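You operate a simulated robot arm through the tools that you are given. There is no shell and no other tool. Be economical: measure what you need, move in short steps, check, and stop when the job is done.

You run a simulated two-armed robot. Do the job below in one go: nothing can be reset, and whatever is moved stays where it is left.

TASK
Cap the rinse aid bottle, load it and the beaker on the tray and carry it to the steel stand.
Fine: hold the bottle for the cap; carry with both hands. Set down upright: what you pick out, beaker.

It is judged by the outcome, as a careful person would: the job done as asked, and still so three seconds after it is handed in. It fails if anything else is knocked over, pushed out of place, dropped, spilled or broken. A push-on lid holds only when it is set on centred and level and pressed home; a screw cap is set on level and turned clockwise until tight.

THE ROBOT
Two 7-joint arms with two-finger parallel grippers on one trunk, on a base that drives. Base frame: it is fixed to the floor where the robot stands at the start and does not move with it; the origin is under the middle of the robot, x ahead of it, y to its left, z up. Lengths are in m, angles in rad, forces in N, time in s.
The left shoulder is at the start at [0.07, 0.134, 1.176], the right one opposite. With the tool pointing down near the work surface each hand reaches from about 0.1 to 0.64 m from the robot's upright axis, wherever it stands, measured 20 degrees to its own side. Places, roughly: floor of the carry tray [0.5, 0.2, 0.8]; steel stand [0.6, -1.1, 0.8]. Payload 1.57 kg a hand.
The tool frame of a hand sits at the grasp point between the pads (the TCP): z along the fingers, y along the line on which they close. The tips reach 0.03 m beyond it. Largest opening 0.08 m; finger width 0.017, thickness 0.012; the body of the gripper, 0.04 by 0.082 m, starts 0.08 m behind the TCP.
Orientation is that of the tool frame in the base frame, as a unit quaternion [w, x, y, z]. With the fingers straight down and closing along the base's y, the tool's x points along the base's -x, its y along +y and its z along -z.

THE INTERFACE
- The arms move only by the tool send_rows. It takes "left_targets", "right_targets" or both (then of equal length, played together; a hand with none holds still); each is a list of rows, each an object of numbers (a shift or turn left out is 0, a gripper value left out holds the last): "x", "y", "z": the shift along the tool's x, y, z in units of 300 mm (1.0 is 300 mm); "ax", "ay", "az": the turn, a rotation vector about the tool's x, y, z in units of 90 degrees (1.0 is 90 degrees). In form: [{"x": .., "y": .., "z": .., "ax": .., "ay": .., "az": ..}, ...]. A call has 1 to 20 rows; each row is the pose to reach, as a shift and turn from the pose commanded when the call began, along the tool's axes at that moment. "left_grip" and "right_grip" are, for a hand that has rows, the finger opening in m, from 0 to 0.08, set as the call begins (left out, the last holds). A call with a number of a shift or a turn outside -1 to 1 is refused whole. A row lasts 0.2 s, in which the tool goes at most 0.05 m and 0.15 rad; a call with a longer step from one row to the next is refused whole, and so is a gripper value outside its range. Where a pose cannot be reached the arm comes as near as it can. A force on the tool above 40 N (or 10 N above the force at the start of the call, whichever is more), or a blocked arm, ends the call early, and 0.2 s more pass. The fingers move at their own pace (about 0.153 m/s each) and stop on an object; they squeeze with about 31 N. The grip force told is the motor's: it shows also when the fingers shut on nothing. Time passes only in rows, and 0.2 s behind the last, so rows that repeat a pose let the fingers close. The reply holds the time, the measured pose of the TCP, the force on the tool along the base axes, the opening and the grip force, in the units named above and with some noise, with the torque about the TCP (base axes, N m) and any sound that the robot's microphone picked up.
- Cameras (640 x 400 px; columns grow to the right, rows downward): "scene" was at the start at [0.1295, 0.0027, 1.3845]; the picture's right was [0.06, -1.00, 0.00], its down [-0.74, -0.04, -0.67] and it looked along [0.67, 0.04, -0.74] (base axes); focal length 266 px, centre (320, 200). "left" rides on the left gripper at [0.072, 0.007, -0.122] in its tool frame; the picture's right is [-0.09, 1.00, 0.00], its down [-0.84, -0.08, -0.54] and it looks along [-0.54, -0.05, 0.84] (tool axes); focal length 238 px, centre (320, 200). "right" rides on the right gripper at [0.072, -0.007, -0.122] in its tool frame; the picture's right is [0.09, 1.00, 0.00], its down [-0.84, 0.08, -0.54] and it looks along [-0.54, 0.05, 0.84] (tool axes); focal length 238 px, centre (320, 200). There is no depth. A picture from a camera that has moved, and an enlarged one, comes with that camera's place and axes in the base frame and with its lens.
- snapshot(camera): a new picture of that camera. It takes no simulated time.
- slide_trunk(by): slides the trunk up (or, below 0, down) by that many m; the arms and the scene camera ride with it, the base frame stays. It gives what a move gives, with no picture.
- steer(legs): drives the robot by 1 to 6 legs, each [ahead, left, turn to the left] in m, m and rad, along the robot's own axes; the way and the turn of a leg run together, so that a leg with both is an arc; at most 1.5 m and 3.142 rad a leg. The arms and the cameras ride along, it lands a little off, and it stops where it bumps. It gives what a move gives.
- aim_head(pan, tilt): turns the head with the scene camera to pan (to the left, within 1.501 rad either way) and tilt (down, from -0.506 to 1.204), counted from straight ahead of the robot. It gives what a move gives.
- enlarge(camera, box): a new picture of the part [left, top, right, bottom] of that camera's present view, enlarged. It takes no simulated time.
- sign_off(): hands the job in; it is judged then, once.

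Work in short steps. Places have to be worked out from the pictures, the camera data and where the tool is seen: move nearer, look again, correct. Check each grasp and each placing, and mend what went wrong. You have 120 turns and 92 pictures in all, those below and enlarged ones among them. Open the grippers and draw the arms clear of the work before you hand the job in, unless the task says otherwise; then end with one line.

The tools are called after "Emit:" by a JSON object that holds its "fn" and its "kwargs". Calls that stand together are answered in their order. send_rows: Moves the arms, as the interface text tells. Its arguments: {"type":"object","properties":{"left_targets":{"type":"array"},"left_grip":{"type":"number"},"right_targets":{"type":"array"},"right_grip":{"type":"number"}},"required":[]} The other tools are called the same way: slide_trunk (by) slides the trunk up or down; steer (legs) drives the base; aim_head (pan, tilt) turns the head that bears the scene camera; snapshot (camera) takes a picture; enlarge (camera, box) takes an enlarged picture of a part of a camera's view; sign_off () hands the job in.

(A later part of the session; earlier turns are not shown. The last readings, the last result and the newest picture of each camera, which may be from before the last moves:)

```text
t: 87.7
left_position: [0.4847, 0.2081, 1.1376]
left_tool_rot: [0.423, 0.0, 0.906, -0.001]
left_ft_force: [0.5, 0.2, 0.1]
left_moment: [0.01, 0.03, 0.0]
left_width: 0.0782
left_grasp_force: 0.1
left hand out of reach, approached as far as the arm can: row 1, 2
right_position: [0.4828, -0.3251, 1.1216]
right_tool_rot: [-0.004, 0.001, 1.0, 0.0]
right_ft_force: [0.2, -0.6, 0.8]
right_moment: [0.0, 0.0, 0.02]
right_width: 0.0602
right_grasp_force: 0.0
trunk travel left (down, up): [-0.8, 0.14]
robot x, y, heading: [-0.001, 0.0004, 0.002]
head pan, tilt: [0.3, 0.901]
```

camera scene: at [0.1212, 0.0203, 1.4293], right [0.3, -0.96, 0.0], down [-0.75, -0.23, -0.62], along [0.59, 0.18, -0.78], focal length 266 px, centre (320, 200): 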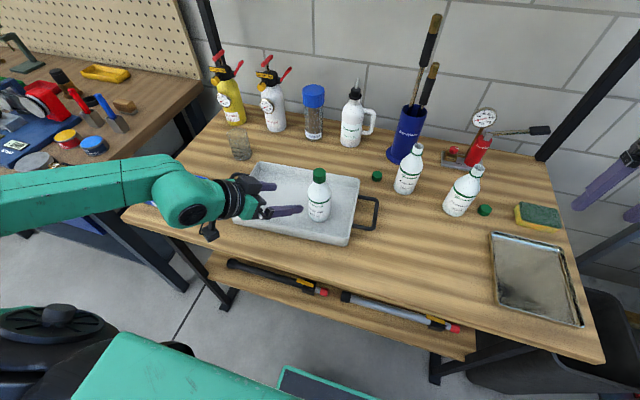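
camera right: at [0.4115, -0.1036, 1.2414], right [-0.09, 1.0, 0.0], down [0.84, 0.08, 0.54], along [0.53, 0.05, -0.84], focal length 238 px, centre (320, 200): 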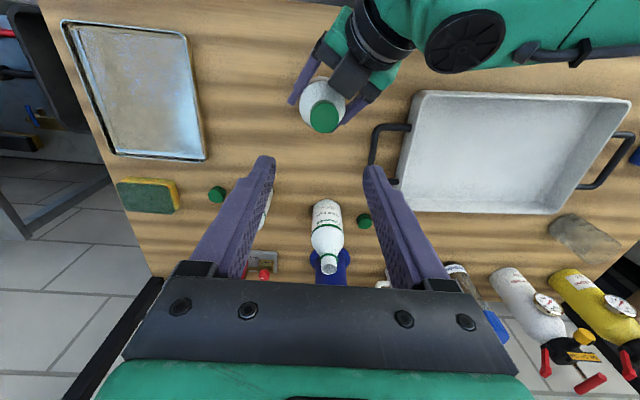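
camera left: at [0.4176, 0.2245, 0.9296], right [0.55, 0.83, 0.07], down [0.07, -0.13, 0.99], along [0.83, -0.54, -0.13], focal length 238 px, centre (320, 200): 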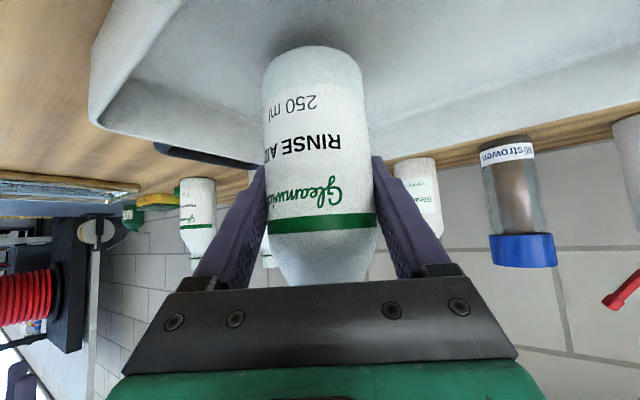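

Yaw is squared. I drive left by 0.25 m; both hands are well above everything.

Emit:
{"fn": "steer", "kwargs": {"legs": [[0, 0.25, 0]]}}

Emit:
{"fn": "snapshot", "kwargs": {"camera": "scene"}}

Emit:
{"fn": "snapshot", "kwargs": {"camera": "left"}}

```text
t: 89.5
left_position: [0.4862, 0.4551, 1.1374]
left_tool_rot: [0.423, 0.002, 0.906, -0.001]
left_ft_force: [0.1, -1.0, 0.6]
left_moment: [0.01, 0.02, 0.02]
left_width: 0.0783
left_grasp_force: 0.1
right_position: [0.4816, -0.0781, 1.1195]
right_tool_rot: [-0.003, 0.003, 1.0, 0.001]
right_ft_force: [0.6, 0.4, -0.3]
right_moment: [0.04, 0.01, 0.02]
right_width: 0.0601
right_grasp_force: 0.1
trunk travel left (down, up): [-0.8, 0.14]
robot x, y, heading: [0.0026, 0.2526, -0.005]
head pan, tilt: [0.3, 0.901]
```

```text
37 pictures are left
camera scene: at [0.1233, 0.2691, 1.4292], right [0.29, -0.96, 0.0], down [-0.75, -0.23, -0.62], along [0.59, 0.18, -0.78], focal length 266 px, centre (320, 200)
```

scene: 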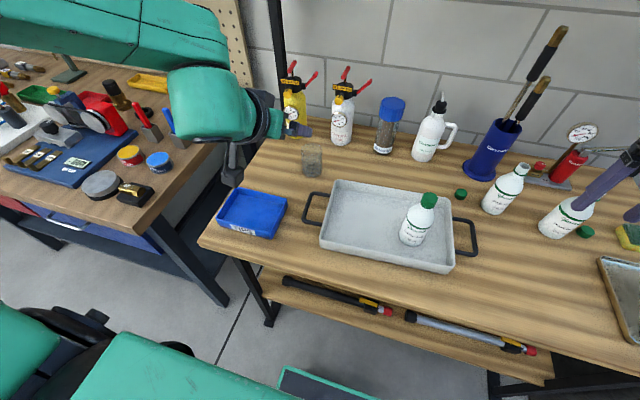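

```text
36 pictures are left
camera left: at [0.3466, 0.4608, 1.1591], right [0.06, 1.0, 0.07], down [0.12, -0.08, 0.99], along [0.99, -0.05, -0.13], focal length 238 px, centre (320, 200)
```

left: 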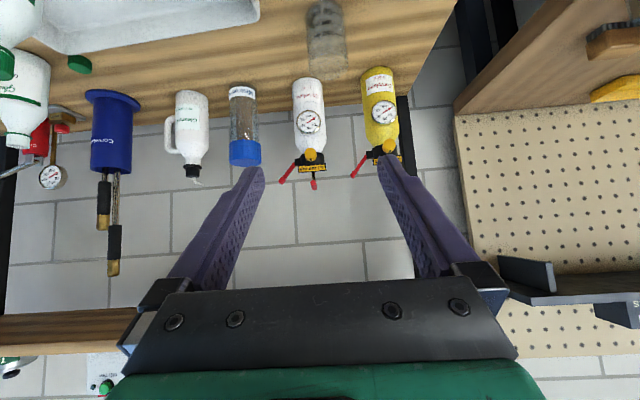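

Moved as planned with everything intact. I zoom on the beaker from both cameras to locate it and measure its size.

Emit:
{"fn": "enlarge", "kwargs": {"camera": "scene", "box": [280, 125, 344, 185]}}

Emit:
{"fn": "enlarge", "kwargs": {"camera": "left", "box": [270, 0, 390, 80]}}

```text
6.67 times, centred on (312, 155) of scene
camera zoom: at [0.1233, 0.2691, 1.4292], right [0.29, -0.96, 0.0], down [-0.75, -0.23, -0.62], along [0.59, 0.18, -0.78], focal length 1777 px, centre (373, 500)
```

zoom: 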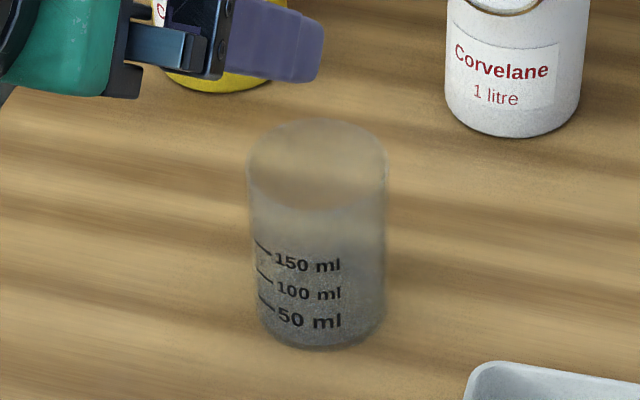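

```text
5.00 times, centred on (330, 40) of left
camera zoom: at [0.3466, 0.4608, 1.1591], right [0.06, 1.0, 0.07], down [0.12, -0.08, 0.99], along [0.99, -0.05, -0.13], focal length 1192 px, centre (270, 1000)
```

zoom: 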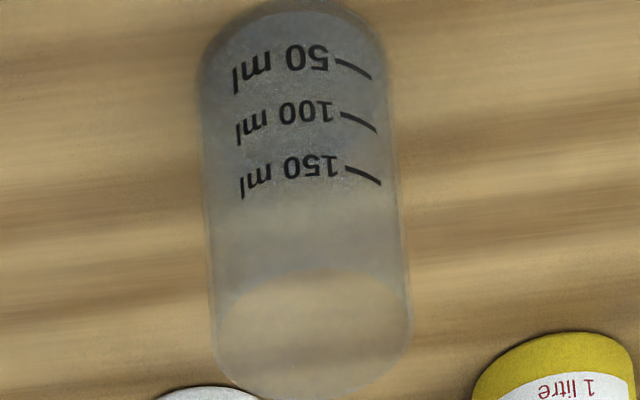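

The beaker is about 0.061 m in diameter and 0.087 m tall, at about (0.689, 0.470), possibly with contents, so I keep it level. I move the left hand to a standoff.

Emit:
{"fn": "send_rows", "kwargs": {"left_targets": [{"x": 0.04, "y": 0.01, "z": 0.1}, {"x": 0.08, "y": 0.02, "z": 0.21}, {"x": 0.12, "y": 0.03, "z": 0.32}, {"x": 0.16, "y": 0.04, "z": 0.43}, {"x": 0.2, "y": 0.05, "z": 0.54}, {"x": 0.246, "y": 0.05, "z": 0.65}, {"x": 0.246, "y": 0.05, "z": 0.65}], "left_grip": 0.08}}

Emit:
{"fn": "snapshot", "kwargs": {"camera": "left"}}

Emit:
{"fn": "enlarge", "kwargs": {"camera": "scene", "box": [260, 110, 388, 190]}}

```text
t: 91.1
left_position: [0.5887, 0.4694, 0.9556]
left_tool_rot: [0.422, 0.001, 0.907, -0.001]
left_ft_force: [-1.0, -0.3, 0.1]
left_moment: [-0.07, 0.01, -0.02]
left_width: 0.0801
left_grasp_force: 0.1
right_position: [0.4811, -0.0757, 1.121]
right_tool_rot: [-0.004, 0.004, 1.0, 0.0]
right_ft_force: [1.2, -0.5, -0.5]
right_moment: [0.0, -0.04, -0.02]
right_width: 0.0603
right_grasp_force: 0.2
trunk travel left (down, up): [-0.8, 0.14]
robot x, y, heading: [-0.0008, 0.254, -0.006]
head pan, tilt: [0.3, 0.901]
```

```text
33 pictures are left
camera left: at [0.4492, 0.4747, 0.9773], right [0.06, 1.0, 0.07], down [0.12, -0.08, 0.99], along [0.99, -0.05, -0.13], focal length 238 px, centre (320, 200)
```

left: 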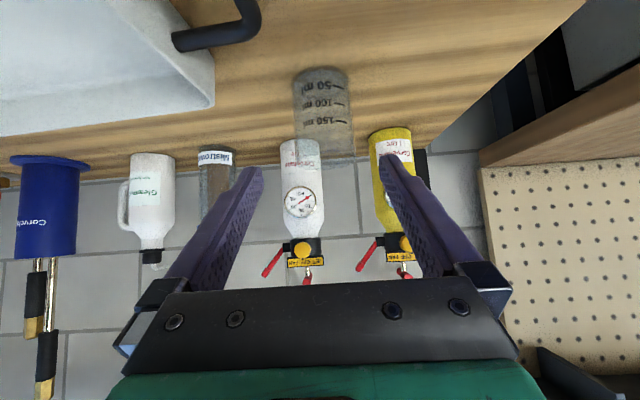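

```text
5.00 times, centred on (324, 150) of scene
camera zoom: at [0.1227, 0.2712, 1.4293], right [0.29, -0.96, 0.0], down [-0.75, -0.23, -0.62], along [0.59, 0.18, -0.78], focal length 1333 px, centre (300, 450)
```

zoom: 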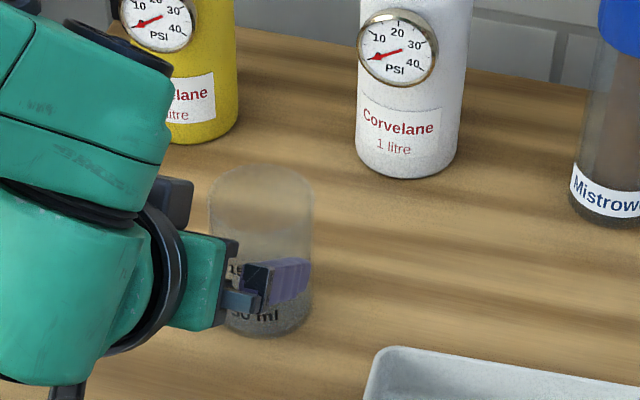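

The beaker lies centred on the approach line. I advance to the grasp point.

Emit:
{"fn": "send_rows", "kwargs": {"left_targets": [{"z": 0.08}, {"z": 0.16}, {"z": 0.24}, {"z": 0.32}, {"z": 0.38}, {"z": 0.43}, {"z": 0.43}]}}

Emit:
{"fn": "snapshot", "kwargs": {"camera": "left"}}

Emit:
{"fn": "enlarge", "kwargs": {"camera": "scene", "box": [260, 110, 388, 190]}}

```text
t: 92.7
left_position: [0.6182, 0.4914, 0.9424]
left_tool_rot: [0.423, 0.001, 0.906, -0.001]
left_ft_force: [-0.2, 0.5, -0.1]
left_moment: [0.04, -0.02, 0.02]
left_width: 0.0802
left_grasp_force: 0.0
left hand out of reach, approached as far as the arm can: row 2, 3, 4, 5, 6, 7
right_position: [0.4814, -0.075, 1.1204]
right_tool_rot: [-0.004, 0.003, 1.0, 0.0]
right_ft_force: [0.1, 1.1, 0.9]
right_moment: [0.02, -0.04, 0.01]
right_width: 0.0598
right_grasp_force: 0.0
trunk travel left (down, up): [-0.8, 0.14]
robot x, y, heading: [0.0032, 0.2508, -0.008]
head pan, tilt: [0.3, 0.901]
```

```text
31 pictures are left
camera left: at [0.4784, 0.4979, 0.9653], right [0.06, 1.0, 0.07], down [0.12, -0.08, 0.99], along [0.99, -0.05, -0.13], focal length 238 px, centre (320, 200)
```

left: 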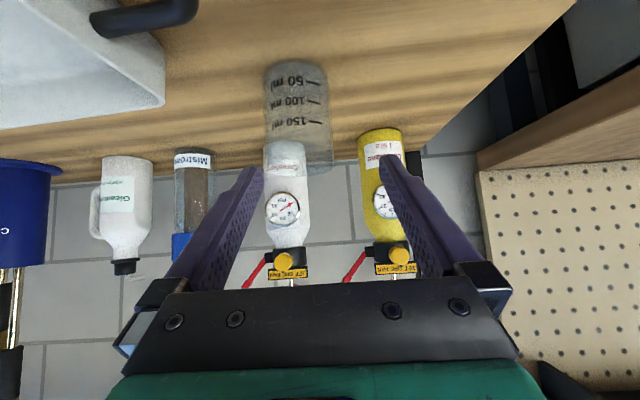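

```text
5.00 times, centred on (324, 150) of scene
camera zoom: at [0.1236, 0.2713, 1.4292], right [0.29, -0.96, 0.0], down [-0.75, -0.23, -0.62], along [0.59, 0.18, -0.78], focal length 1333 px, centre (300, 450)
```

zoom: 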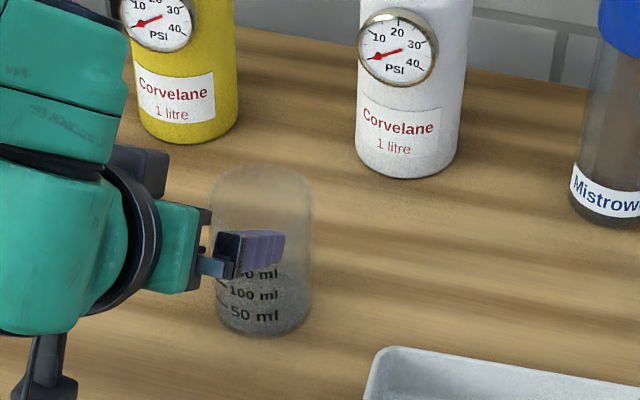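

The arm ran out of reach before touching anything. I retract up and back, then drive forward 0.12 m; the table legs and shelf are at x ≥ 0.4, so there is room.

Emit:
{"fn": "send_rows", "kwargs": {"left_targets": [{"x": -0.05, "y": -0.01, "z": -0.09}, {"x": -0.1, "y": -0.025, "z": -0.19}, {"x": -0.15, "y": -0.04, "z": -0.28}, {"x": -0.2, "y": -0.055, "z": -0.38}, {"x": -0.254, "y": -0.067, "z": -0.475}, {"x": -0.254, "y": -0.067, "z": -0.475}]}}

Emit:
{"fn": "steer", "kwargs": {"legs": [[0.12, 0, 0]]}}

```text
t: 94.1
left_position: [0.5605, 0.475, 1.0947]
left_tool_rot: [0.423, 0.002, 0.906, -0.001]
left_ft_force: [0.9, -0.7, 0.2]
left_moment: [0.01, -0.02, 0.0]
left_width: 0.0802
left_grasp_force: 0.0
right_position: [0.481, -0.0756, 1.1204]
right_tool_rot: [-0.004, 0.003, 1.0, 0.0]
right_ft_force: [0.4, 0.3, 0.1]
right_moment: [0.03, 0.0, 0.01]
right_width: 0.06
right_grasp_force: 0.0
trunk travel left (down, up): [-0.8, 0.14]
robot x, y, heading: [-0.0013, 0.2517, -0.009]
head pan, tilt: [0.3, 0.901]
```

```text
t: 95.3
left_position: [0.6769, 0.4713, 1.0963]
left_tool_rot: [0.423, 0.003, 0.906, -0.002]
left_ft_force: [-0.9, 0.8, 0.3]
left_moment: [-0.01, -0.02, 0.01]
left_width: 0.0798
left_grasp_force: 0.2
right_position: [0.596, -0.0779, 1.1217]
right_tool_rot: [-0.002, 0.005, 1.0, 0.0]
right_ft_force: [-0.2, 0.0, 0.0]
right_moment: [-0.02, 0.0, 0.03]
right_width: 0.0603
right_grasp_force: 0.0
trunk travel left (down, up): [-0.8, 0.14]
robot x, y, heading: [0.1173, 0.253, -0.007]
head pan, tilt: [0.3, 0.901]
```

The drive landed as planned. I go to the standoff pose again.

Emit:
{"fn": "send_rows", "kwargs": {"left_targets": [{"x": 0.11, "z": 0.015}, {"x": 0.22, "z": 0.03}, {"x": 0.33, "z": 0.045}, {"x": 0.44, "z": 0.06}, {"x": 0.548, "y": -0.003, "z": 0.073}, {"x": 0.548, "y": -0.003, "z": 0.073}]}}

Emit:
{"fn": "snapshot", "kwargs": {"camera": "left"}}

```text
t: 96.7
left_position: [0.589, 0.4713, 0.9559]
left_tool_rot: [0.422, 0.004, 0.906, -0.002]
left_ft_force: [0.0, 0.0, 0.1]
left_moment: [0.0, 0.0, -0.03]
left_width: 0.0798
left_grasp_force: 0.0
right_position: [0.5981, -0.0777, 1.1203]
right_tool_rot: [-0.004, 0.005, 1.0, 0.0]
right_ft_force: [-0.8, -0.6, 0.7]
right_moment: [-0.01, 0.0, 0.0]
right_width: 0.06
right_grasp_force: 0.0
trunk travel left (down, up): [-0.8, 0.14]
robot x, y, heading: [0.1173, 0.2517, -0.003]
head pan, tilt: [0.3, 0.901]
```

```text
29 pictures are left
camera left: at [0.4481, 0.4776, 0.9776], right [0.07, 1.0, 0.07], down [0.12, -0.08, 0.99], along [0.99, -0.06, -0.13], focal length 238 px, centre (320, 200)
```

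left: 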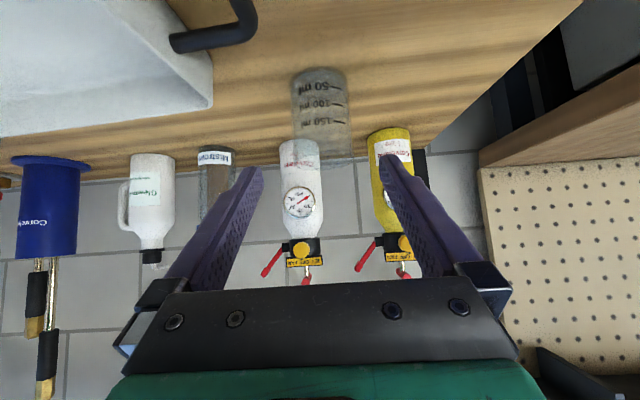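

Alignment is the same as before. I advance partway and check reach.

Emit:
{"fn": "send_rows", "kwargs": {"left_targets": [{"z": 0.08}, {"z": 0.16}, {"z": 0.24}, {"z": 0.24}]}}

Emit:
{"fn": "snapshot", "kwargs": {"camera": "left"}}

```text
t: 97.7
left_position: [0.6426, 0.4713, 0.9096]
left_tool_rot: [0.422, 0.003, 0.907, -0.002]
left_ft_force: [0.0, 0.7, -1.0]
left_moment: [0.01, 0.02, 0.0]
left_width: 0.0799
left_grasp_force: 0.1
right_position: [0.597, -0.0773, 1.1209]
right_tool_rot: [-0.004, 0.005, 1.0, -0.001]
right_ft_force: [0.3, 0.8, -0.5]
right_moment: [-0.01, -0.02, 0.01]
right_width: 0.0598
right_grasp_force: 0.2
trunk travel left (down, up): [-0.8, 0.14]
robot x, y, heading: [0.1194, 0.2516, -0.007]
head pan, tilt: [0.3, 0.901]
```

```text
28 pictures are left
camera left: at [0.5031, 0.4771, 0.9319], right [0.07, 1.0, 0.07], down [0.12, -0.08, 0.99], along [0.99, -0.06, -0.13], focal length 238 px, centre (320, 200)
```

left: 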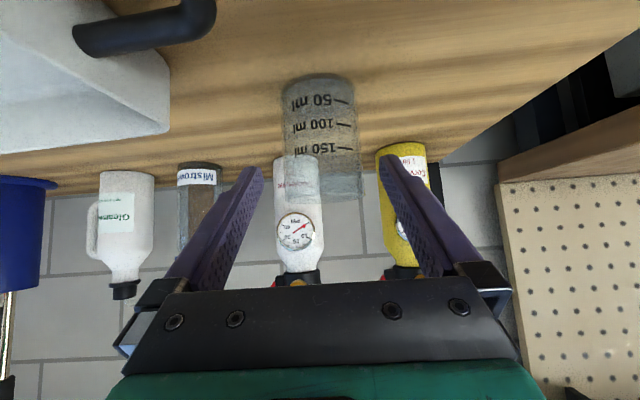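

Still centred. I advance the last 6 cm and close gently.

Emit:
{"fn": "send_rows", "kwargs": {"left_targets": [{"z": 0.07}, {"z": 0.14}, {"z": 0.205}, {"z": 0.205}]}}

Emit:
{"fn": "send_rows", "kwargs": {"left_targets": [{"z": 0}, {"z": 0}, {"z": 0}], "left_grip": 0.0}}

Emit:
{"fn": "snapshot", "kwargs": {"camera": "left"}}

```text
t: 98.7
left_position: [0.6725, 0.484, 0.9023]
left_tool_rot: [0.423, 0.004, 0.906, -0.002]
left_ft_force: [0.0, -0.2, 0.9]
left_moment: [-0.02, 0.02, 0.0]
left_width: 0.08
left_grasp_force: 0.1
left hand out of reach, approached as far as the arm can: row 1, 2, 3, 4
right_position: [0.5992, -0.078, 1.1211]
right_tool_rot: [-0.003, 0.005, 1.0, 0.0]
right_ft_force: [0.0, 0.6, 0.0]
right_moment: [0.02, 0.0, 0.0]
right_width: 0.0599
right_grasp_force: 0.1
trunk travel left (down, up): [-0.8, 0.14]
robot x, y, heading: [0.117, 0.2524, -0.009]
head pan, tilt: [0.3, 0.901]
```

```text
t: 99.5
left_position: [0.6722, 0.4836, 0.9027]
left_tool_rot: [0.422, 0.003, 0.906, -0.002]
left_ft_force: [-0.3, 0.2, 0.1]
left_moment: [-0.01, -0.02, -0.02]
left_width: 0.0628
left_grasp_force: 30.9
right_position: [0.5972, -0.0775, 1.1219]
right_tool_rot: [-0.003, 0.005, 1.0, 0.0]
right_ft_force: [0.1, -0.7, -1.2]
right_moment: [0.01, 0.03, 0.03]
right_width: 0.06
right_grasp_force: 0.1
trunk travel left (down, up): [-0.8, 0.14]
robot x, y, heading: [0.1176, 0.2504, -0.006]
head pan, tilt: [0.3, 0.901]
```

```text
27 pictures are left
camera left: at [0.5326, 0.4906, 0.9246], right [0.07, 1.0, 0.07], down [0.12, -0.08, 0.99], along [0.99, -0.06, -0.13], focal length 238 px, centre (320, 200)
```

left: 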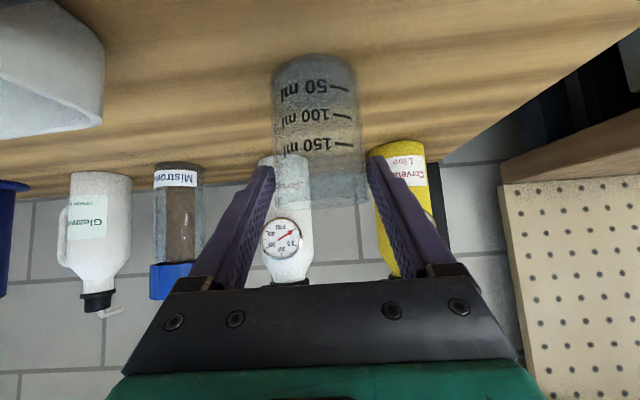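

The arm stopped short and the fingers closed only near their tips, which is a weak grip. I release, retreat, and lower the trunk to gain reach.

Emit:
{"fn": "send_rows", "kwargs": {"left_targets": [{"z": 0}, {"z": 0}, {"z": -0.05}, {"z": -0.12}, {"z": -0.2}, {"z": -0.28}, {"x": -0.1, "z": -0.36}, {"x": -0.2, "z": -0.44}, {"x": -0.2, "z": -0.44}], "left_grip": 0.08}}

Emit:
{"fn": "slide_trunk", "kwargs": {"by": -0.13}}

Emit:
{"fn": "snapshot", "kwargs": {"camera": "left"}}

```text
t: 101.5
left_position: [0.611, 0.4856, 1.034]
left_tool_rot: [0.423, 0.004, 0.906, -0.003]
left_ft_force: [0.1, -0.2, -0.6]
left_moment: [-0.01, -0.01, 0.04]
left_width: 0.08
left_grasp_force: 0.1
right_position: [0.5979, -0.0766, 1.1192]
right_tool_rot: [-0.004, 0.006, 1.0, 0.0]
right_ft_force: [-0.1, -0.2, -0.9]
right_moment: [0.01, 0.01, -0.02]
right_width: 0.0598
right_grasp_force: 0.1
trunk travel left (down, up): [-0.8, 0.14]
robot x, y, heading: [0.1191, 0.2513, -0.004]
head pan, tilt: [0.3, 0.901]
```

```text
t: 103.1
left_position: [0.6105, 0.4849, 0.9044]
left_tool_rot: [0.423, 0.003, 0.906, -0.002]
left_ft_force: [-0.2, -0.2, 0.0]
left_moment: [-0.02, -0.02, 0.03]
left_width: 0.0799
left_grasp_force: 0.1
right_position: [0.5968, -0.0769, 0.991]
right_tool_rot: [-0.004, 0.005, 1.0, 0.0]
right_ft_force: [0.0, 0.2, 1.2]
right_moment: [-0.01, -0.02, 0.04]
right_width: 0.0601
right_grasp_force: 0.0
trunk travel left (down, up): [-0.67, 0.27]
robot x, y, heading: [0.1202, 0.2522, -0.008]
head pan, tilt: [0.3, 0.901]
```

```text
26 pictures are left
camera left: at [0.4706, 0.4914, 0.9261], right [0.07, 1.0, 0.07], down [0.12, -0.08, 0.99], along [0.99, -0.06, -0.13], focal length 238 px, centre (320, 200)
```

left: 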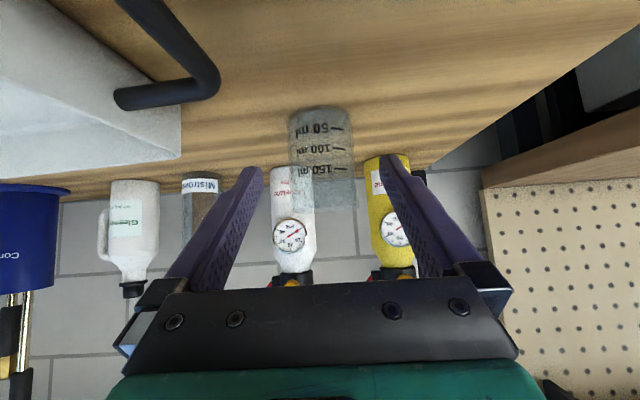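

The beaker stands upright and centred at y ≈ 0.485, and the right hand is still clear of the bottles. I advance again, without closing yet.

Emit:
{"fn": "send_rows", "kwargs": {"left_targets": [{"x": -0.02, "z": 0.07}, {"x": -0.045, "z": 0.14}, {"x": -0.065, "z": 0.21}, {"x": -0.087, "z": 0.278}, {"x": -0.087, "z": 0.278}]}}

Emit:
{"fn": "snapshot", "kwargs": {"camera": "left"}}

```text
t: 104.3
left_position: [0.691, 0.4852, 0.8689]
left_tool_rot: [0.422, 0.003, 0.906, -0.002]
left_ft_force: [0.3, 0.2, -0.1]
left_moment: [0.03, -0.02, -0.05]
left_width: 0.0803
left_grasp_force: 0.0
right_position: [0.598, -0.0774, 0.9917]
right_tool_rot: [-0.003, 0.005, 1.0, 0.001]
right_ft_force: [-0.5, -0.3, -0.6]
right_moment: [-0.01, 0.02, -0.02]
right_width: 0.0598
right_grasp_force: 0.1
trunk travel left (down, up): [-0.67, 0.27]
robot x, y, heading: [0.1158, 0.2543, -0.001]
head pan, tilt: [0.3, 0.901]
```

```text
25 pictures are left
camera left: at [0.5505, 0.4913, 0.8915], right [0.07, 1.0, 0.07], down [0.12, -0.08, 0.99], along [0.99, -0.06, -0.13], focal length 238 px, centre (320, 200)
```

left: 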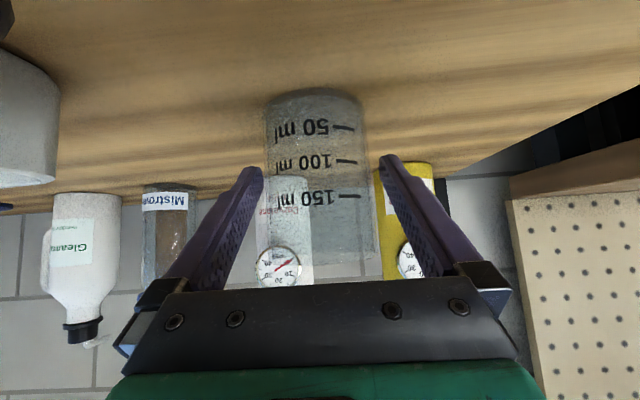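

The fingers straddle the beaker at full depth. I close and lift a little.

Emit:
{"fn": "send_rows", "kwargs": {"left_targets": [{"z": 0}, {"z": 0}, {"z": 0}, {"x": -0.03, "z": -0.025}, {"x": -0.08, "z": -0.067}, {"x": -0.15, "z": -0.126}, {"x": -0.23, "z": -0.193}, {"x": -0.23, "z": -0.193}], "left_grip": 0.0}}

Emit:
{"fn": "snapshot", "kwargs": {"camera": "scene"}}

```text
t: 106.1
left_position: [0.692, 0.4851, 0.9588]
left_tool_rot: [0.423, 0.003, 0.906, -0.001]
left_ft_force: [-0.1, 0.5, -0.6]
left_moment: [-0.01, -0.03, 0.03]
left_width: 0.0624
left_grasp_force: 31.1
right_position: [0.5979, -0.0777, 0.9916]
right_tool_rot: [-0.004, 0.005, 1.0, 0.0]
right_ft_force: [0.8, -0.1, 0.2]
right_moment: [-0.01, 0.04, -0.01]
right_width: 0.0601
right_grasp_force: 0.0
trunk travel left (down, up): [-0.67, 0.27]
robot x, y, heading: [0.1151, 0.2522, -0.0]
head pan, tilt: [0.3, 0.901]
```

```text
24 pictures are left
camera scene: at [0.2412, 0.2703, 1.2991], right [0.29, -0.96, 0.0], down [-0.75, -0.23, -0.62], along [0.59, 0.18, -0.78], focal length 266 px, centre (320, 200)
```

scene: 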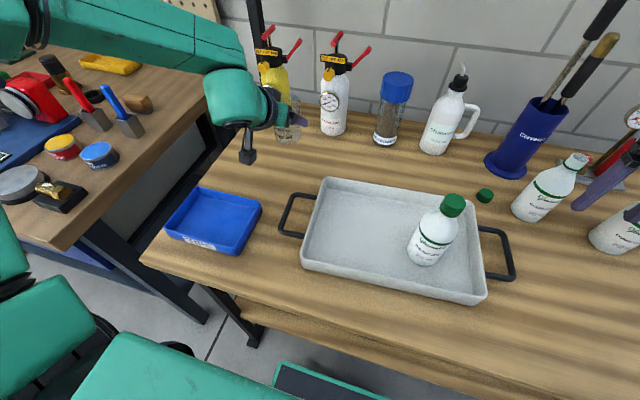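

The beaker is lifted (light, so likely empty) and level. I carry it over the tray's left half, aiming at (0.55, 0.275).

Emit:
{"fn": "send_rows", "kwargs": {"left_targets": [{"x": 0.04, "y": -0.1, "z": -0.05}, {"x": 0.08, "y": -0.2, "z": -0.1}, {"x": 0.125, "y": -0.3, "z": -0.15}, {"x": 0.17, "y": -0.4, "z": -0.205}, {"x": 0.215, "y": -0.5, "z": -0.26}, {"x": 0.26, "y": -0.6, "z": -0.31}, {"x": 0.304, "y": -0.7, "z": -0.363}, {"x": 0.304, "y": -0.7, "z": -0.363}]}}

Emit:
{"fn": "snapshot", "kwargs": {"camera": "scene"}}

```text
t: 107.9
left_position: [0.549, 0.2849, 0.9641]
left_tool_rot: [0.423, 0.003, 0.906, -0.002]
left_ft_force: [0.1, -1.0, -0.7]
left_moment: [-0.02, 0.0, 0.01]
left_width: 0.0627
left_grasp_force: 31.5
left hand out of reach, approached as far as the arm can: row 7, 8
right_position: [0.5973, -0.0773, 0.9907]
right_tool_rot: [-0.003, 0.005, 1.0, 0.001]
right_ft_force: [0.1, -0.1, -0.2]
right_moment: [0.0, 0.01, -0.02]
right_width: 0.0599
right_grasp_force: 0.1
trunk travel left (down, up): [-0.67, 0.27]
robot x, y, heading: [0.1179, 0.2518, -0.009]
head pan, tilt: [0.3, 0.901]
```

```text
23 pictures are left
camera scene: at [0.2401, 0.2704, 1.2993], right [0.29, -0.96, 0.0], down [-0.75, -0.23, -0.62], along [0.59, 0.18, -0.78], focal length 266 px, centre (320, 200)
```

scene: 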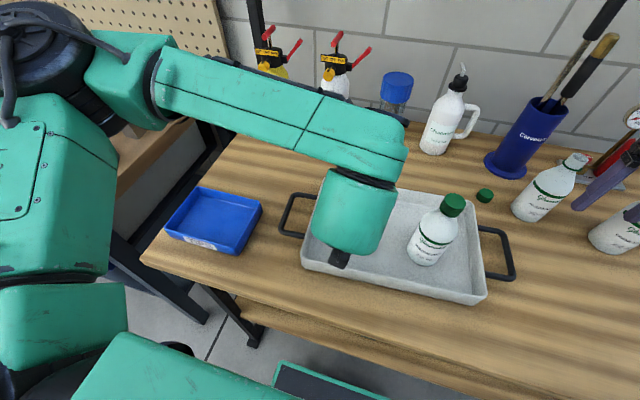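

The position is fine but near the inner reach limit. I back the robot 0.1 m at this height, then reach forward again.

Emit:
{"fn": "steer", "kwargs": {"legs": [[-0.1, 0, 0]]}}

Emit:
{"fn": "send_rows", "kwargs": {"left_targets": [{"x": -0.055, "z": 0.064}, {"x": -0.11, "z": 0.128}, {"x": -0.16, "z": 0.19}, {"x": -0.214, "z": 0.255}, {"x": -0.214, "z": 0.255}]}}

Emit:
{"fn": "snapshot", "kwargs": {"camera": "left"}}

```text
t: 109.0
left_position: [0.4497, 0.2842, 0.9643]
left_tool_rot: [0.422, 0.002, 0.907, -0.001]
left_ft_force: [0.2, 0.4, -1.5]
left_moment: [-0.01, 0.01, -0.01]
left_width: 0.0628
left_grasp_force: 30.9
right_position: [0.4964, -0.0775, 0.9906]
right_tool_rot: [-0.004, 0.006, 1.0, 0.0]
right_ft_force: [0.3, -1.0, -0.3]
right_moment: [0.01, -0.02, 0.01]
right_width: 0.0602
right_grasp_force: 0.1
trunk travel left (down, up): [-0.67, 0.27]
robot x, y, heading: [0.0165, 0.2516, -0.009]
head pan, tilt: [0.3, 0.901]
```

```text
t: 110.2
left_position: [0.5444, 0.2969, 0.967]
left_tool_rot: [0.422, 0.003, 0.906, -0.003]
left_ft_force: [-0.6, 0.4, -0.7]
left_moment: [-0.01, 0.02, -0.02]
left_width: 0.0626
left_grasp_force: 30.7
left hand out of reach, approached as far as the arm can: row 3, 4, 5
right_position: [0.4954, -0.0779, 0.9916]
right_tool_rot: [-0.003, 0.005, 1.0, 0.0]
right_ft_force: [-0.2, 0.0, -0.1]
right_moment: [-0.02, -0.01, 0.0]
right_width: 0.0601
right_grasp_force: 0.1
trunk travel left (down, up): [-0.67, 0.27]
robot x, y, heading: [0.0185, 0.2526, -0.004]
head pan, tilt: [0.3, 0.901]
```

```text
22 pictures are left
camera left: at [0.4045, 0.3041, 0.9896], right [0.07, 1.0, 0.07], down [0.12, -0.08, 0.99], along [0.99, -0.06, -0.13], focal length 238 px, centre (320, 200)
```

left: 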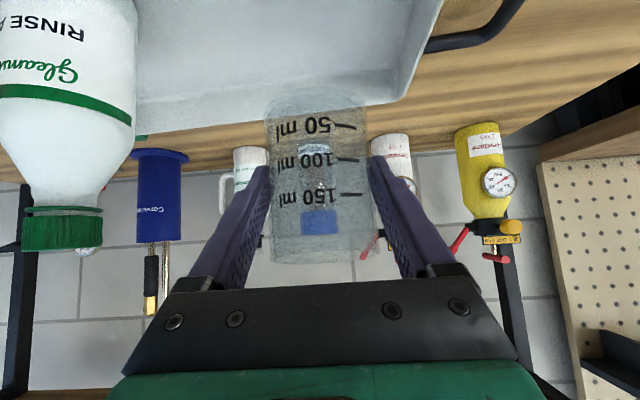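

The limit is on the inward side for this yaw. I drive 0.06 m right, which also centres on the tray, then lower the beaker at y ≈ 0.27.

Emit:
{"fn": "steer", "kwargs": {"legs": [[0, -0.06, 0]]}}

Emit:
{"fn": "send_rows", "kwargs": {"left_targets": [{"y": 0.05}, {"y": 0.1}, {"y": 0.1, "x": 0.06, "z": 0.05}, {"y": 0.1, "x": 0.12, "z": 0.1}, {"y": 0.1, "x": 0.15, "z": 0.126}, {"y": 0.1, "x": 0.15, "z": 0.126}]}}

Emit:
{"fn": "snapshot", "kwargs": {"camera": "left"}}

```text
t: 111.2
left_position: [0.5445, 0.2397, 0.9668]
left_tool_rot: [0.422, 0.004, 0.906, -0.004]
left_ft_force: [0.9, -0.1, -0.1]
left_moment: [-0.01, 0.01, -0.01]
left_width: 0.0624
left_grasp_force: 31.6
right_position: [0.4964, -0.1351, 0.992]
right_tool_rot: [-0.003, 0.004, 1.0, -0.001]
right_ft_force: [-0.5, -0.3, 0.4]
right_moment: [-0.04, 0.0, -0.02]
right_width: 0.0601
right_grasp_force: 0.1
trunk travel left (down, up): [-0.67, 0.27]
robot x, y, heading: [0.014, 0.1938, -0.009]
head pan, tilt: [0.3, 0.901]
```

```text
t: 112.6
left_position: [0.544, 0.2683, 0.9096]
left_tool_rot: [0.422, 0.002, 0.906, -0.002]
left_ft_force: [-0.2, 0.0, -1.2]
left_moment: [-0.01, -0.01, -0.01]
left_width: 0.0626
left_grasp_force: 31.0
right_position: [0.4966, -0.136, 0.9909]
right_tool_rot: [-0.003, 0.005, 1.0, 0.001]
right_ft_force: [0.2, 1.3, -0.1]
right_moment: [0.02, -0.05, 0.02]
right_width: 0.06
right_grasp_force: 0.1
trunk travel left (down, up): [-0.67, 0.27]
robot x, y, heading: [0.0147, 0.1916, -0.006]
head pan, tilt: [0.3, 0.901]
```

```text
21 pictures are left
camera left: at [0.4039, 0.2752, 0.9312], right [0.07, 1.0, 0.07], down [0.12, -0.08, 0.99], along [0.99, -0.06, -0.13], focal length 238 px, centre (320, 200)
```

left: 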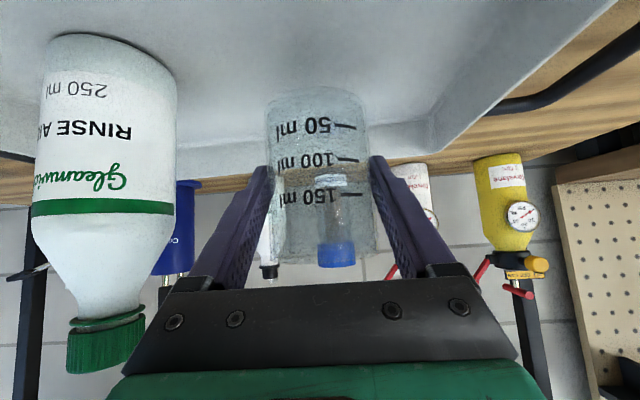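

In reach with good clearance to the bottle and walls. I lower 3 cm.

Emit:
{"fn": "send_rows", "kwargs": {"left_targets": [{"x": 0.03, "z": 0.0255}, {"x": 0.06, "z": 0.05}, {"x": 0.075, "z": 0.063}, {"x": 0.083, "z": 0.07}, {"x": 0.083, "z": 0.07}]}}

```text
t: 113.8
left_position: [0.5411, 0.2758, 0.8797]
left_tool_rot: [0.423, 0.004, 0.906, -0.004]
left_ft_force: [0.1, 0.7, -0.2]
left_moment: [0.02, -0.03, -0.01]
left_width: 0.0628
left_grasp_force: 30.8
left hand out of reach, approached as far as the arm can: row 2, 3, 4, 5
right_position: [0.4961, -0.1364, 0.9907]
right_tool_rot: [-0.004, 0.005, 1.0, 0.001]
right_ft_force: [0.5, 0.2, 0.2]
right_moment: [-0.01, 0.03, 0.02]
right_width: 0.0603
right_grasp_force: 0.0
trunk travel left (down, up): [-0.67, 0.27]
robot x, y, heading: [0.015, 0.1914, -0.006]
head pan, tilt: [0.3, 0.901]
```

The arm is at its limit, so I lower the last millimetres with the trunk and watch the force.

Emit:
{"fn": "slide_trunk", "kwargs": {"by": -0.005}}

```text
t: 114.4
left_position: [0.5418, 0.2755, 0.875]
left_tool_rot: [0.423, 0.004, 0.906, -0.003]
left_ft_force: [-0.6, 0.2, 0.5]
left_moment: [-0.03, -0.01, 0.02]
left_width: 0.0626
left_grasp_force: 30.8
right_position: [0.4973, -0.1363, 0.9846]
right_tool_rot: [-0.003, 0.004, 1.0, 0.0]
right_ft_force: [0.2, 0.4, 0.1]
right_moment: [-0.03, 0.0, 0.04]
right_width: 0.0598
right_grasp_force: 0.2
trunk travel left (down, up): [-0.665, 0.275]
robot x, y, heading: [0.0171, 0.1949, -0.009]
head pan, tilt: [0.3, 0.901]
```

Emit:
{"fn": "slide_trunk", "kwargs": {"by": -0.002}}

```text
t: 114.9
left_position: [0.5417, 0.2746, 0.8755]
left_tool_rot: [0.424, 0.004, 0.905, -0.003]
left_ft_force: [1.2, 1.2, 8.6]
left_moment: [0.28, -0.09, 0.01]
left_width: 0.0628
left_grasp_force: 31.3
right_position: [0.4959, -0.1369, 0.9845]
right_tool_rot: [-0.003, 0.004, 1.0, 0.0]
right_ft_force: [-0.5, 0.7, 1.2]
right_moment: [-0.04, 0.02, 0.03]
right_width: 0.06
right_grasp_force: 0.1
trunk travel left (down, up): [-0.663, 0.277]
robot x, y, heading: [0.0146, 0.1918, -0.003]
head pan, tilt: [0.3, 0.901]
```

Contact at 8.6 N. I open and retreat along the fingers.

Emit:
{"fn": "send_rows", "kwargs": {"left_targets": [{"z": 0}, {"z": 0}, {"z": 0}, {"z": -0.05}, {"z": -0.12}, {"z": -0.2}, {"z": -0.3}, {"z": -0.4}, {"z": -0.4}], "left_grip": 0.078}}

Emit:
{"fn": "snapshot", "kwargs": {"camera": "left"}}

```text
t: 116.9
left_position: [0.4497, 0.2771, 0.9503]
left_tool_rot: [0.422, 0.003, 0.907, -0.003]
left_ft_force: [-0.5, 0.0, -0.3]
left_moment: [0.02, 0.04, -0.01]
left_width: 0.0778
left_grasp_force: 0.1
right_position: [0.4985, -0.1367, 0.9841]
right_tool_rot: [-0.003, 0.004, 1.0, 0.0]
right_ft_force: [-0.7, 0.2, -0.3]
right_moment: [-0.02, 0.01, -0.01]
right_width: 0.06
right_grasp_force: 0.0
trunk travel left (down, up): [-0.663, 0.277]
robot x, y, heading: [0.0177, 0.1911, -0.014]
head pan, tilt: [0.3, 0.901]
```

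```text
20 pictures are left
camera left: at [0.3097, 0.284, 0.9725], right [0.07, 1.0, 0.07], down [0.12, -0.08, 0.99], along [0.99, -0.06, -0.13], focal length 238 px, centre (320, 200)
```

left: 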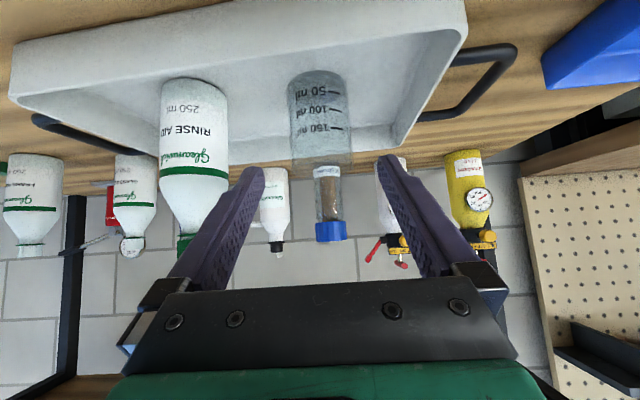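

Both items stand upright in the tray. I raise the trunk to its starting height and bring the left hand up and back to pointing straight down over the left handle.

Emit:
{"fn": "slide_trunk", "kwargs": {"by": 0.087}}

Emit:
{"fn": "send_rows", "kwargs": {"left_targets": [{"x": -0.1}, {"x": -0.2}, {"x": -0.26, "ay": 0.09, "y": 0.06}, {"x": -0.26, "ay": 0.18, "y": 0.14}, {"x": -0.26, "ay": 0.27, "y": 0.22}, {"x": -0.26, "ay": 0.36, "y": 0.3}, {"x": -0.26, "ay": 0.45, "y": 0.39}, {"x": -0.26, "ay": 0.51, "y": 0.477}, {"x": -0.26, "ay": 0.556, "y": 0.477}, {"x": -0.26, "ay": 0.556, "y": 0.477}], "left_grip": 0.06}}

Emit:
{"fn": "snapshot", "kwargs": {"camera": "scene"}}

Emit:
{"fn": "snapshot", "kwargs": {"camera": "left"}}

```text
t: 118.1
left_position: [0.4495, 0.2752, 1.0372]
left_tool_rot: [0.422, 0.005, 0.907, -0.004]
left_ft_force: [-0.3, -0.6, -0.3]
left_moment: [0.0, 0.03, -0.01]
left_width: 0.078
left_grasp_force: 0.0
right_position: [0.4968, -0.1354, 1.0699]
right_tool_rot: [-0.004, 0.004, 1.0, 0.0]
right_ft_force: [0.1, -0.1, 0.5]
right_moment: [0.02, 0.0, 0.02]
right_width: 0.0599
right_grasp_force: 0.0
trunk travel left (down, up): [-0.75, 0.19]
robot x, y, heading: [0.0193, 0.1885, -0.011]
head pan, tilt: [0.3, 0.901]
```

```text
t: 120.3
left_position: [0.5, 0.4188, 1.0975]
left_tool_rot: [0.0, 0.006, 1.0, -0.002]
left_ft_force: [-0.2, 1.1, -0.7]
left_moment: [0.03, -0.02, 0.01]
left_width: 0.0603
left_grasp_force: 0.2
right_position: [0.4959, -0.1367, 1.0711]
right_tool_rot: [-0.003, 0.003, 1.0, 0.0]
right_ft_force: [0.3, -0.3, -0.2]
right_moment: [-0.04, -0.01, -0.02]
right_width: 0.0602
right_grasp_force: 0.1
trunk travel left (down, up): [-0.75, 0.19]
robot x, y, heading: [0.0179, 0.1919, -0.004]
head pan, tilt: [0.3, 0.901]
```

```text
19 pictures are left
camera scene: at [0.1391, 0.2115, 1.3792], right [0.29, -0.96, 0.0], down [-0.75, -0.23, -0.62], along [0.59, 0.18, -0.78], focal length 266 px, centre (320, 200)
```

scene: 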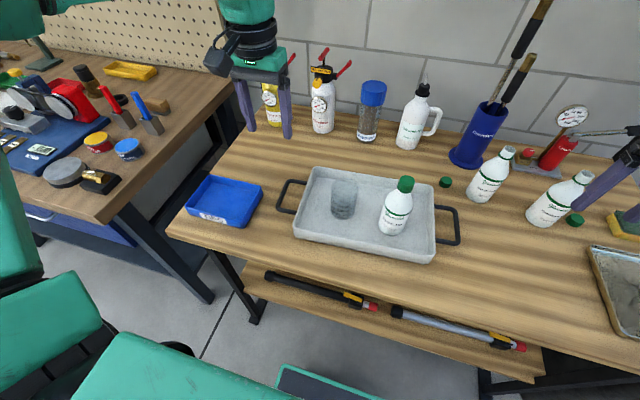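

```text
18 pictures are left
camera left: at [0.4284, 0.4255, 1.2183], right [0.1, 0.99, 0.0], down [0.84, -0.08, 0.54], along [0.54, -0.06, -0.84], focal length 238 px, centre (320, 200)
```

left: 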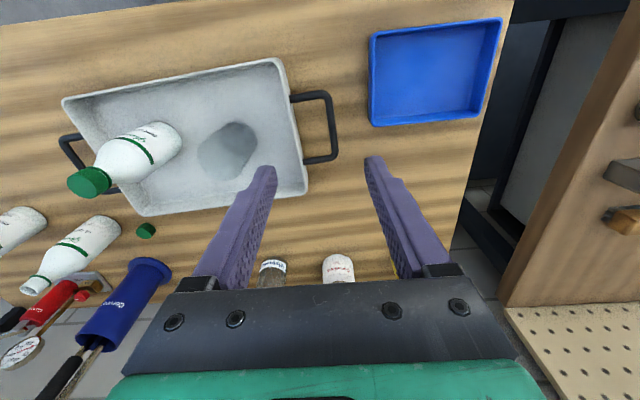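

I estimate the left handle bar at (0.532, 0.431), the right at (0.567, -0.004), and the tray yawed +4.5°. I move both hands above the handles with a matching yaw.

Emit:
{"fn": "send_rows", "kwargs": {"left_targets": [{"x": -0.02, "y": 0.01, "z": 0.08, "az": -0.02}, {"x": -0.04, "y": 0.02, "z": 0.16, "az": -0.05}, {"x": -0.06, "y": 0.03, "z": 0.24, "az": -0.05}, {"x": -0.08, "y": 0.041, "z": 0.32, "az": -0.05}, {"x": -0.107, "y": 0.041, "z": 0.41, "az": -0.05}, {"x": -0.107, "y": 0.041, "z": 0.492, "az": -0.05}, {"x": -0.107, "y": 0.041, "z": 0.492, "az": -0.05}], "right_targets": [{"x": -0.05, "y": 0.09, "z": 0.0, "az": -0.02}, {"x": -0.1, "y": 0.18, "z": 0.0, "az": -0.05}, {"x": -0.15, "y": 0.27, "z": 0.1, "az": -0.05}, {"x": -0.2, "y": 0.36, "z": 0.2, "az": -0.05}, {"x": -0.237, "y": 0.4417, "z": 0.3, "az": -0.05}, {"x": -0.237, "y": 0.4417, "z": 0.403, "az": -0.05}, {"x": -0.237, "y": 0.4417, "z": 0.403, "az": -0.05}], "left_grip": 0.06, "right_grip": 0.06}}

Emit:
{"fn": "snapshot", "kwargs": {"camera": "left"}}

Emit:
{"fn": "snapshot", "kwargs": {"camera": "right"}}

```text
t: 121.9
left_position: [0.5307, 0.4312, 0.9501]
left_tool_rot: [0.0, -0.035, 0.999, -0.002]
left_ft_force: [0.5, -0.4, -0.1]
left_moment: [0.03, 0.02, 0.01]
left_width: 0.06
left_grasp_force: 0.0
right_position: [0.565, -0.0046, 0.9502]
right_tool_rot: [-0.003, -0.034, 0.999, -0.001]
right_ft_force: [0.6, 0.6, -0.2]
right_moment: [-0.03, 0.02, 0.01]
right_width: 0.0601
right_grasp_force: 0.1
trunk travel left (down, up): [-0.75, 0.19]
robot x, y, heading: [0.0169, 0.1912, -0.006]
head pan, tilt: [0.3, 0.901]
```

```text
17 pictures are left
camera left: at [0.4583, 0.4323, 1.0706], right [0.02, 1.0, 0.0], down [0.84, -0.02, 0.54], along [0.54, -0.02, -0.84], focal length 238 px, centre (320, 200)
```

left: 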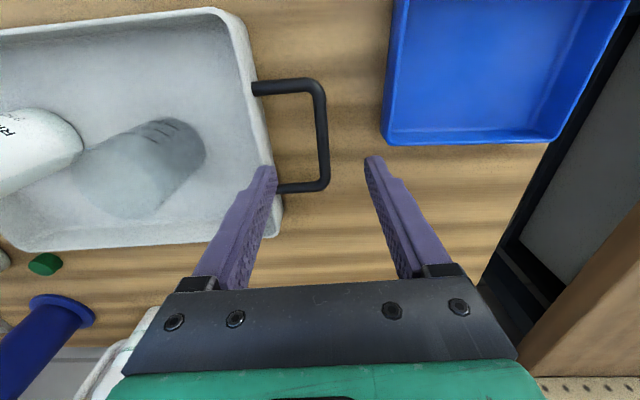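

```text
16 pictures are left
camera right: at [0.4961, -0.0157, 1.0714], right [-0.16, 0.99, 0.0], down [0.83, 0.14, 0.54], along [0.53, 0.09, -0.84], focal length 238 px, centre (320, 200)
```

right: 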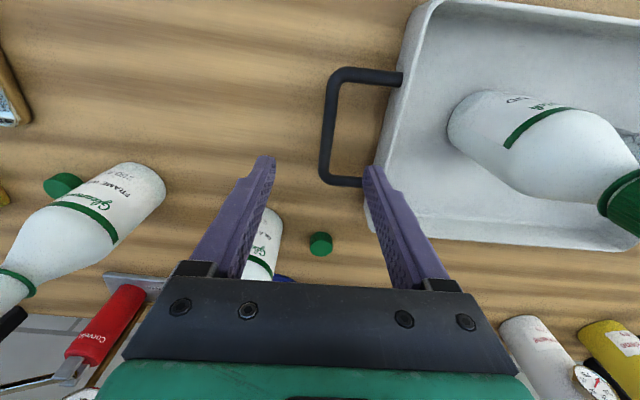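

The bars are parallel to the fingers, with offsets of +3.5 mm (left) and +4.5 mm (right) in tool y. I correct those and descend to z = 0.857.

Emit:
{"fn": "send_rows", "kwargs": {"left_targets": [{"y": 0.012, "z": 0.07}, {"y": 0.012, "z": 0.14}, {"y": 0.012, "z": 0.21}, {"y": 0.012, "z": 0.27}, {"y": 0.012, "z": 0.31}, {"y": 0.012, "z": 0.31}], "right_targets": [{"x": 0.015, "y": 0.015, "z": 0.07}, {"x": 0.015, "y": 0.015, "z": 0.14}, {"x": 0.015, "y": 0.015, "z": 0.21}, {"x": 0.015, "y": 0.015, "z": 0.27}, {"x": 0.015, "y": 0.015, "z": 0.31}, {"x": 0.015, "y": 0.015, "z": 0.31}], "left_grip": 0.05, "right_grip": 0.05}}

Emit:
{"fn": "snapshot", "kwargs": {"camera": "left"}}

Emit:
{"fn": "snapshot", "kwargs": {"camera": "right"}}

```text
t: 123.3
left_position: [0.5213, 0.4384, 0.8652]
left_tool_rot: [0.0, -0.034, 0.999, -0.002]
left_ft_force: [-0.1, -0.4, -1.0]
left_moment: [0.01, 0.02, -0.01]
left_width: 0.0499
left_grasp_force: 0.1
left hand out of reach, approached as far as the arm can: row 4, 5, 6
right_position: [0.5626, 0.0014, 0.8561]
right_tool_rot: [-0.003, -0.034, 0.999, -0.001]
right_ft_force: [0.7, -0.6, -1.1]
right_moment: [0.02, 0.0, -0.03]
right_width: 0.0501
right_grasp_force: 0.0
trunk travel left (down, up): [-0.75, 0.19]
robot x, y, heading: [0.0146, 0.1901, -0.007]
head pan, tilt: [0.3, 0.901]
```

```text
15 pictures are left
camera left: at [0.4487, 0.4393, 0.9863], right [0.02, 1.0, 0.0], down [0.84, -0.02, 0.54], along [0.54, -0.02, -0.84], focal length 238 px, centre (320, 200)
```

left: 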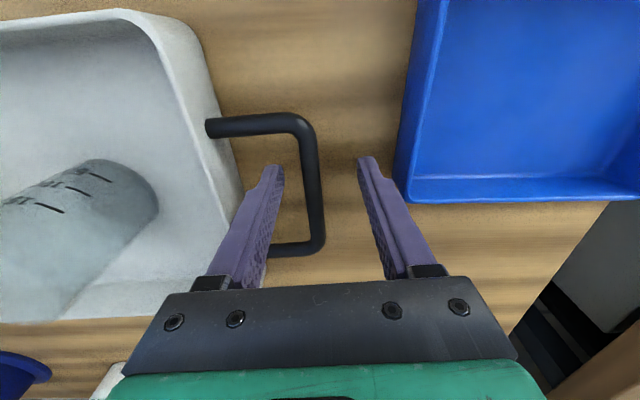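

```text
14 pictures are left
camera right: at [0.4923, -0.0115, 0.9774], right [-0.16, 0.99, 0.0], down [0.83, 0.13, 0.54], along [0.53, 0.09, -0.84], focal length 238 px, centre (320, 200)
```

right: 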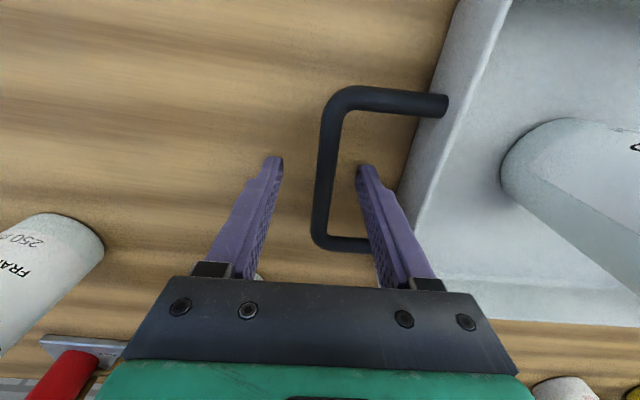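

The left hand is at its reach limit. I raise both hands, draw them back 0.1 m, and drive forward 0.1 m and 0.02 m left, so the hands return to the same place with more reach.

Emit:
{"fn": "send_rows", "kwargs": {"left_targets": [{"z": -0.1}, {"z": -0.2}, {"z": -0.3, "x": 0.05}, {"z": -0.3, "x": 0.15}, {"z": -0.3, "x": 0.25}, {"z": -0.3, "x": 0.333}, {"z": -0.3, "x": 0.333}], "right_targets": [{"z": -0.1}, {"z": -0.2}, {"z": -0.3, "x": 0.05}, {"z": -0.3, "x": 0.15}, {"z": -0.3, "x": 0.25}, {"z": -0.3, "x": 0.333}, {"z": -0.3, "x": 0.333}]}}

Emit:
{"fn": "steer", "kwargs": {"legs": [[0.1, 0.02, 0]]}}

```text
t: 124.9
left_position: [0.423, 0.4318, 0.9537]
left_tool_rot: [-0.002, -0.034, 0.999, -0.001]
left_ft_force: [0.3, 0.1, 0.2]
left_moment: [0.01, -0.01, 0.04]
left_width: 0.05
left_grasp_force: 0.1
right_position: [0.4631, -0.0069, 0.9457]
right_tool_rot: [-0.004, -0.033, 0.999, 0.0]
right_ft_force: [-0.1, -0.7, 0.5]
right_moment: [0.03, 0.03, 0.01]
right_width: 0.05
right_grasp_force: 0.1
trunk travel left (down, up): [-0.75, 0.19]
robot x, y, heading: [0.0193, 0.1919, -0.006]
head pan, tilt: [0.3, 0.901]
```

```text
t: 126.1
left_position: [0.5232, 0.4506, 0.9558]
left_tool_rot: [0.001, -0.032, 0.999, -0.001]
left_ft_force: [-0.4, 0.1, 0.0]
left_moment: [-0.01, 0.02, -0.03]
left_width: 0.0498
left_grasp_force: 0.1
right_position: [0.56, 0.0094, 0.9477]
right_tool_rot: [-0.003, -0.032, 0.999, 0.001]
right_ft_force: [0.1, -0.7, 1.0]
right_moment: [-0.02, 0.01, 0.02]
right_width: 0.05
right_grasp_force: 0.0
trunk travel left (down, up): [-0.75, 0.19]
robot x, y, heading: [0.1106, 0.2113, -0.012]
head pan, tilt: [0.3, 0.901]
```

The drive landed well. I descend onto both handles with updated offsets.

Emit:
{"fn": "send_rows", "kwargs": {"left_targets": [{"x": -0.008, "y": -0.03, "z": 0.05}, {"x": -0.016, "y": -0.061, "z": 0.1}, {"x": -0.016, "y": -0.061, "z": 0.17}, {"x": -0.016, "y": -0.061, "z": 0.24}, {"x": -0.016, "y": -0.061, "z": 0.3}, {"x": -0.016, "y": -0.061, "z": 0.326}, {"x": -0.016, "y": -0.061, "z": 0.326}], "right_targets": [{"y": -0.008, "z": 0.05}, {"y": -0.0163, "z": 0.1}, {"y": -0.0163, "z": 0.15}, {"y": -0.0163, "z": 0.2}, {"y": -0.0163, "z": 0.25}, {"y": -0.0163, "z": 0.299}, {"y": -0.0163, "z": 0.299}]}}

Emit:
{"fn": "snapshot", "kwargs": {"camera": "left"}}

Emit:
{"fn": "snapshot", "kwargs": {"camera": "right"}}

```text
t: 127.7
left_position: [0.5278, 0.4317, 0.8576]
left_tool_rot: [0.001, -0.032, 0.999, -0.001]
left_ft_force: [0.1, -0.3, 0.0]
left_moment: [-0.03, 0.01, 0.06]
left_width: 0.0498
left_grasp_force: 0.1
right_position: [0.5617, 0.0055, 0.8574]
right_tool_rot: [-0.004, -0.032, 0.999, 0.0]
right_ft_force: [0.2, 0.5, -0.3]
right_moment: [-0.02, 0.01, -0.03]
right_width: 0.0501
right_grasp_force: 0.1
trunk travel left (down, up): [-0.75, 0.19]
robot x, y, heading: [0.1116, 0.2115, -0.011]
head pan, tilt: [0.3, 0.901]
```

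```text
13 pictures are left
camera left: at [0.4564, 0.4325, 0.9785], right [0.03, 1.0, 0.0], down [0.84, -0.02, 0.54], along [0.54, -0.02, -0.84], focal length 238 px, centre (320, 200)
```

left: 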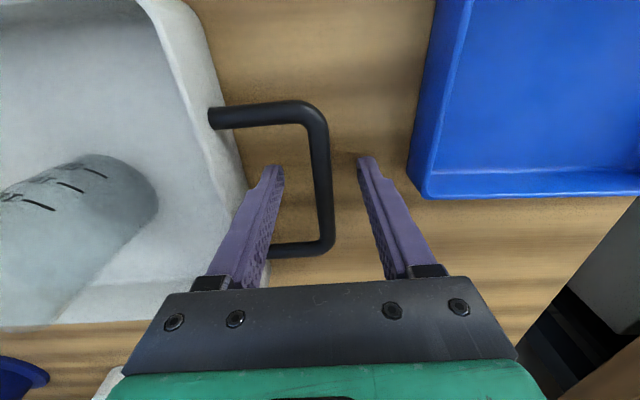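

```text
12 pictures are left
camera right: at [0.4909, -0.0055, 0.9796], right [-0.16, 0.99, 0.0], down [0.83, 0.13, 0.54], along [0.53, 0.09, -0.84], focal length 238 px, centre (320, 200)
```

right: 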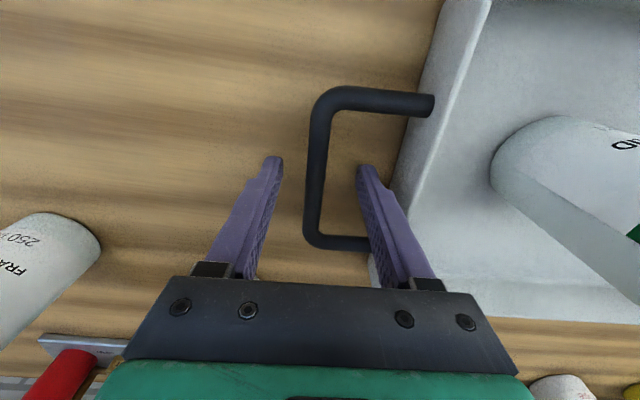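

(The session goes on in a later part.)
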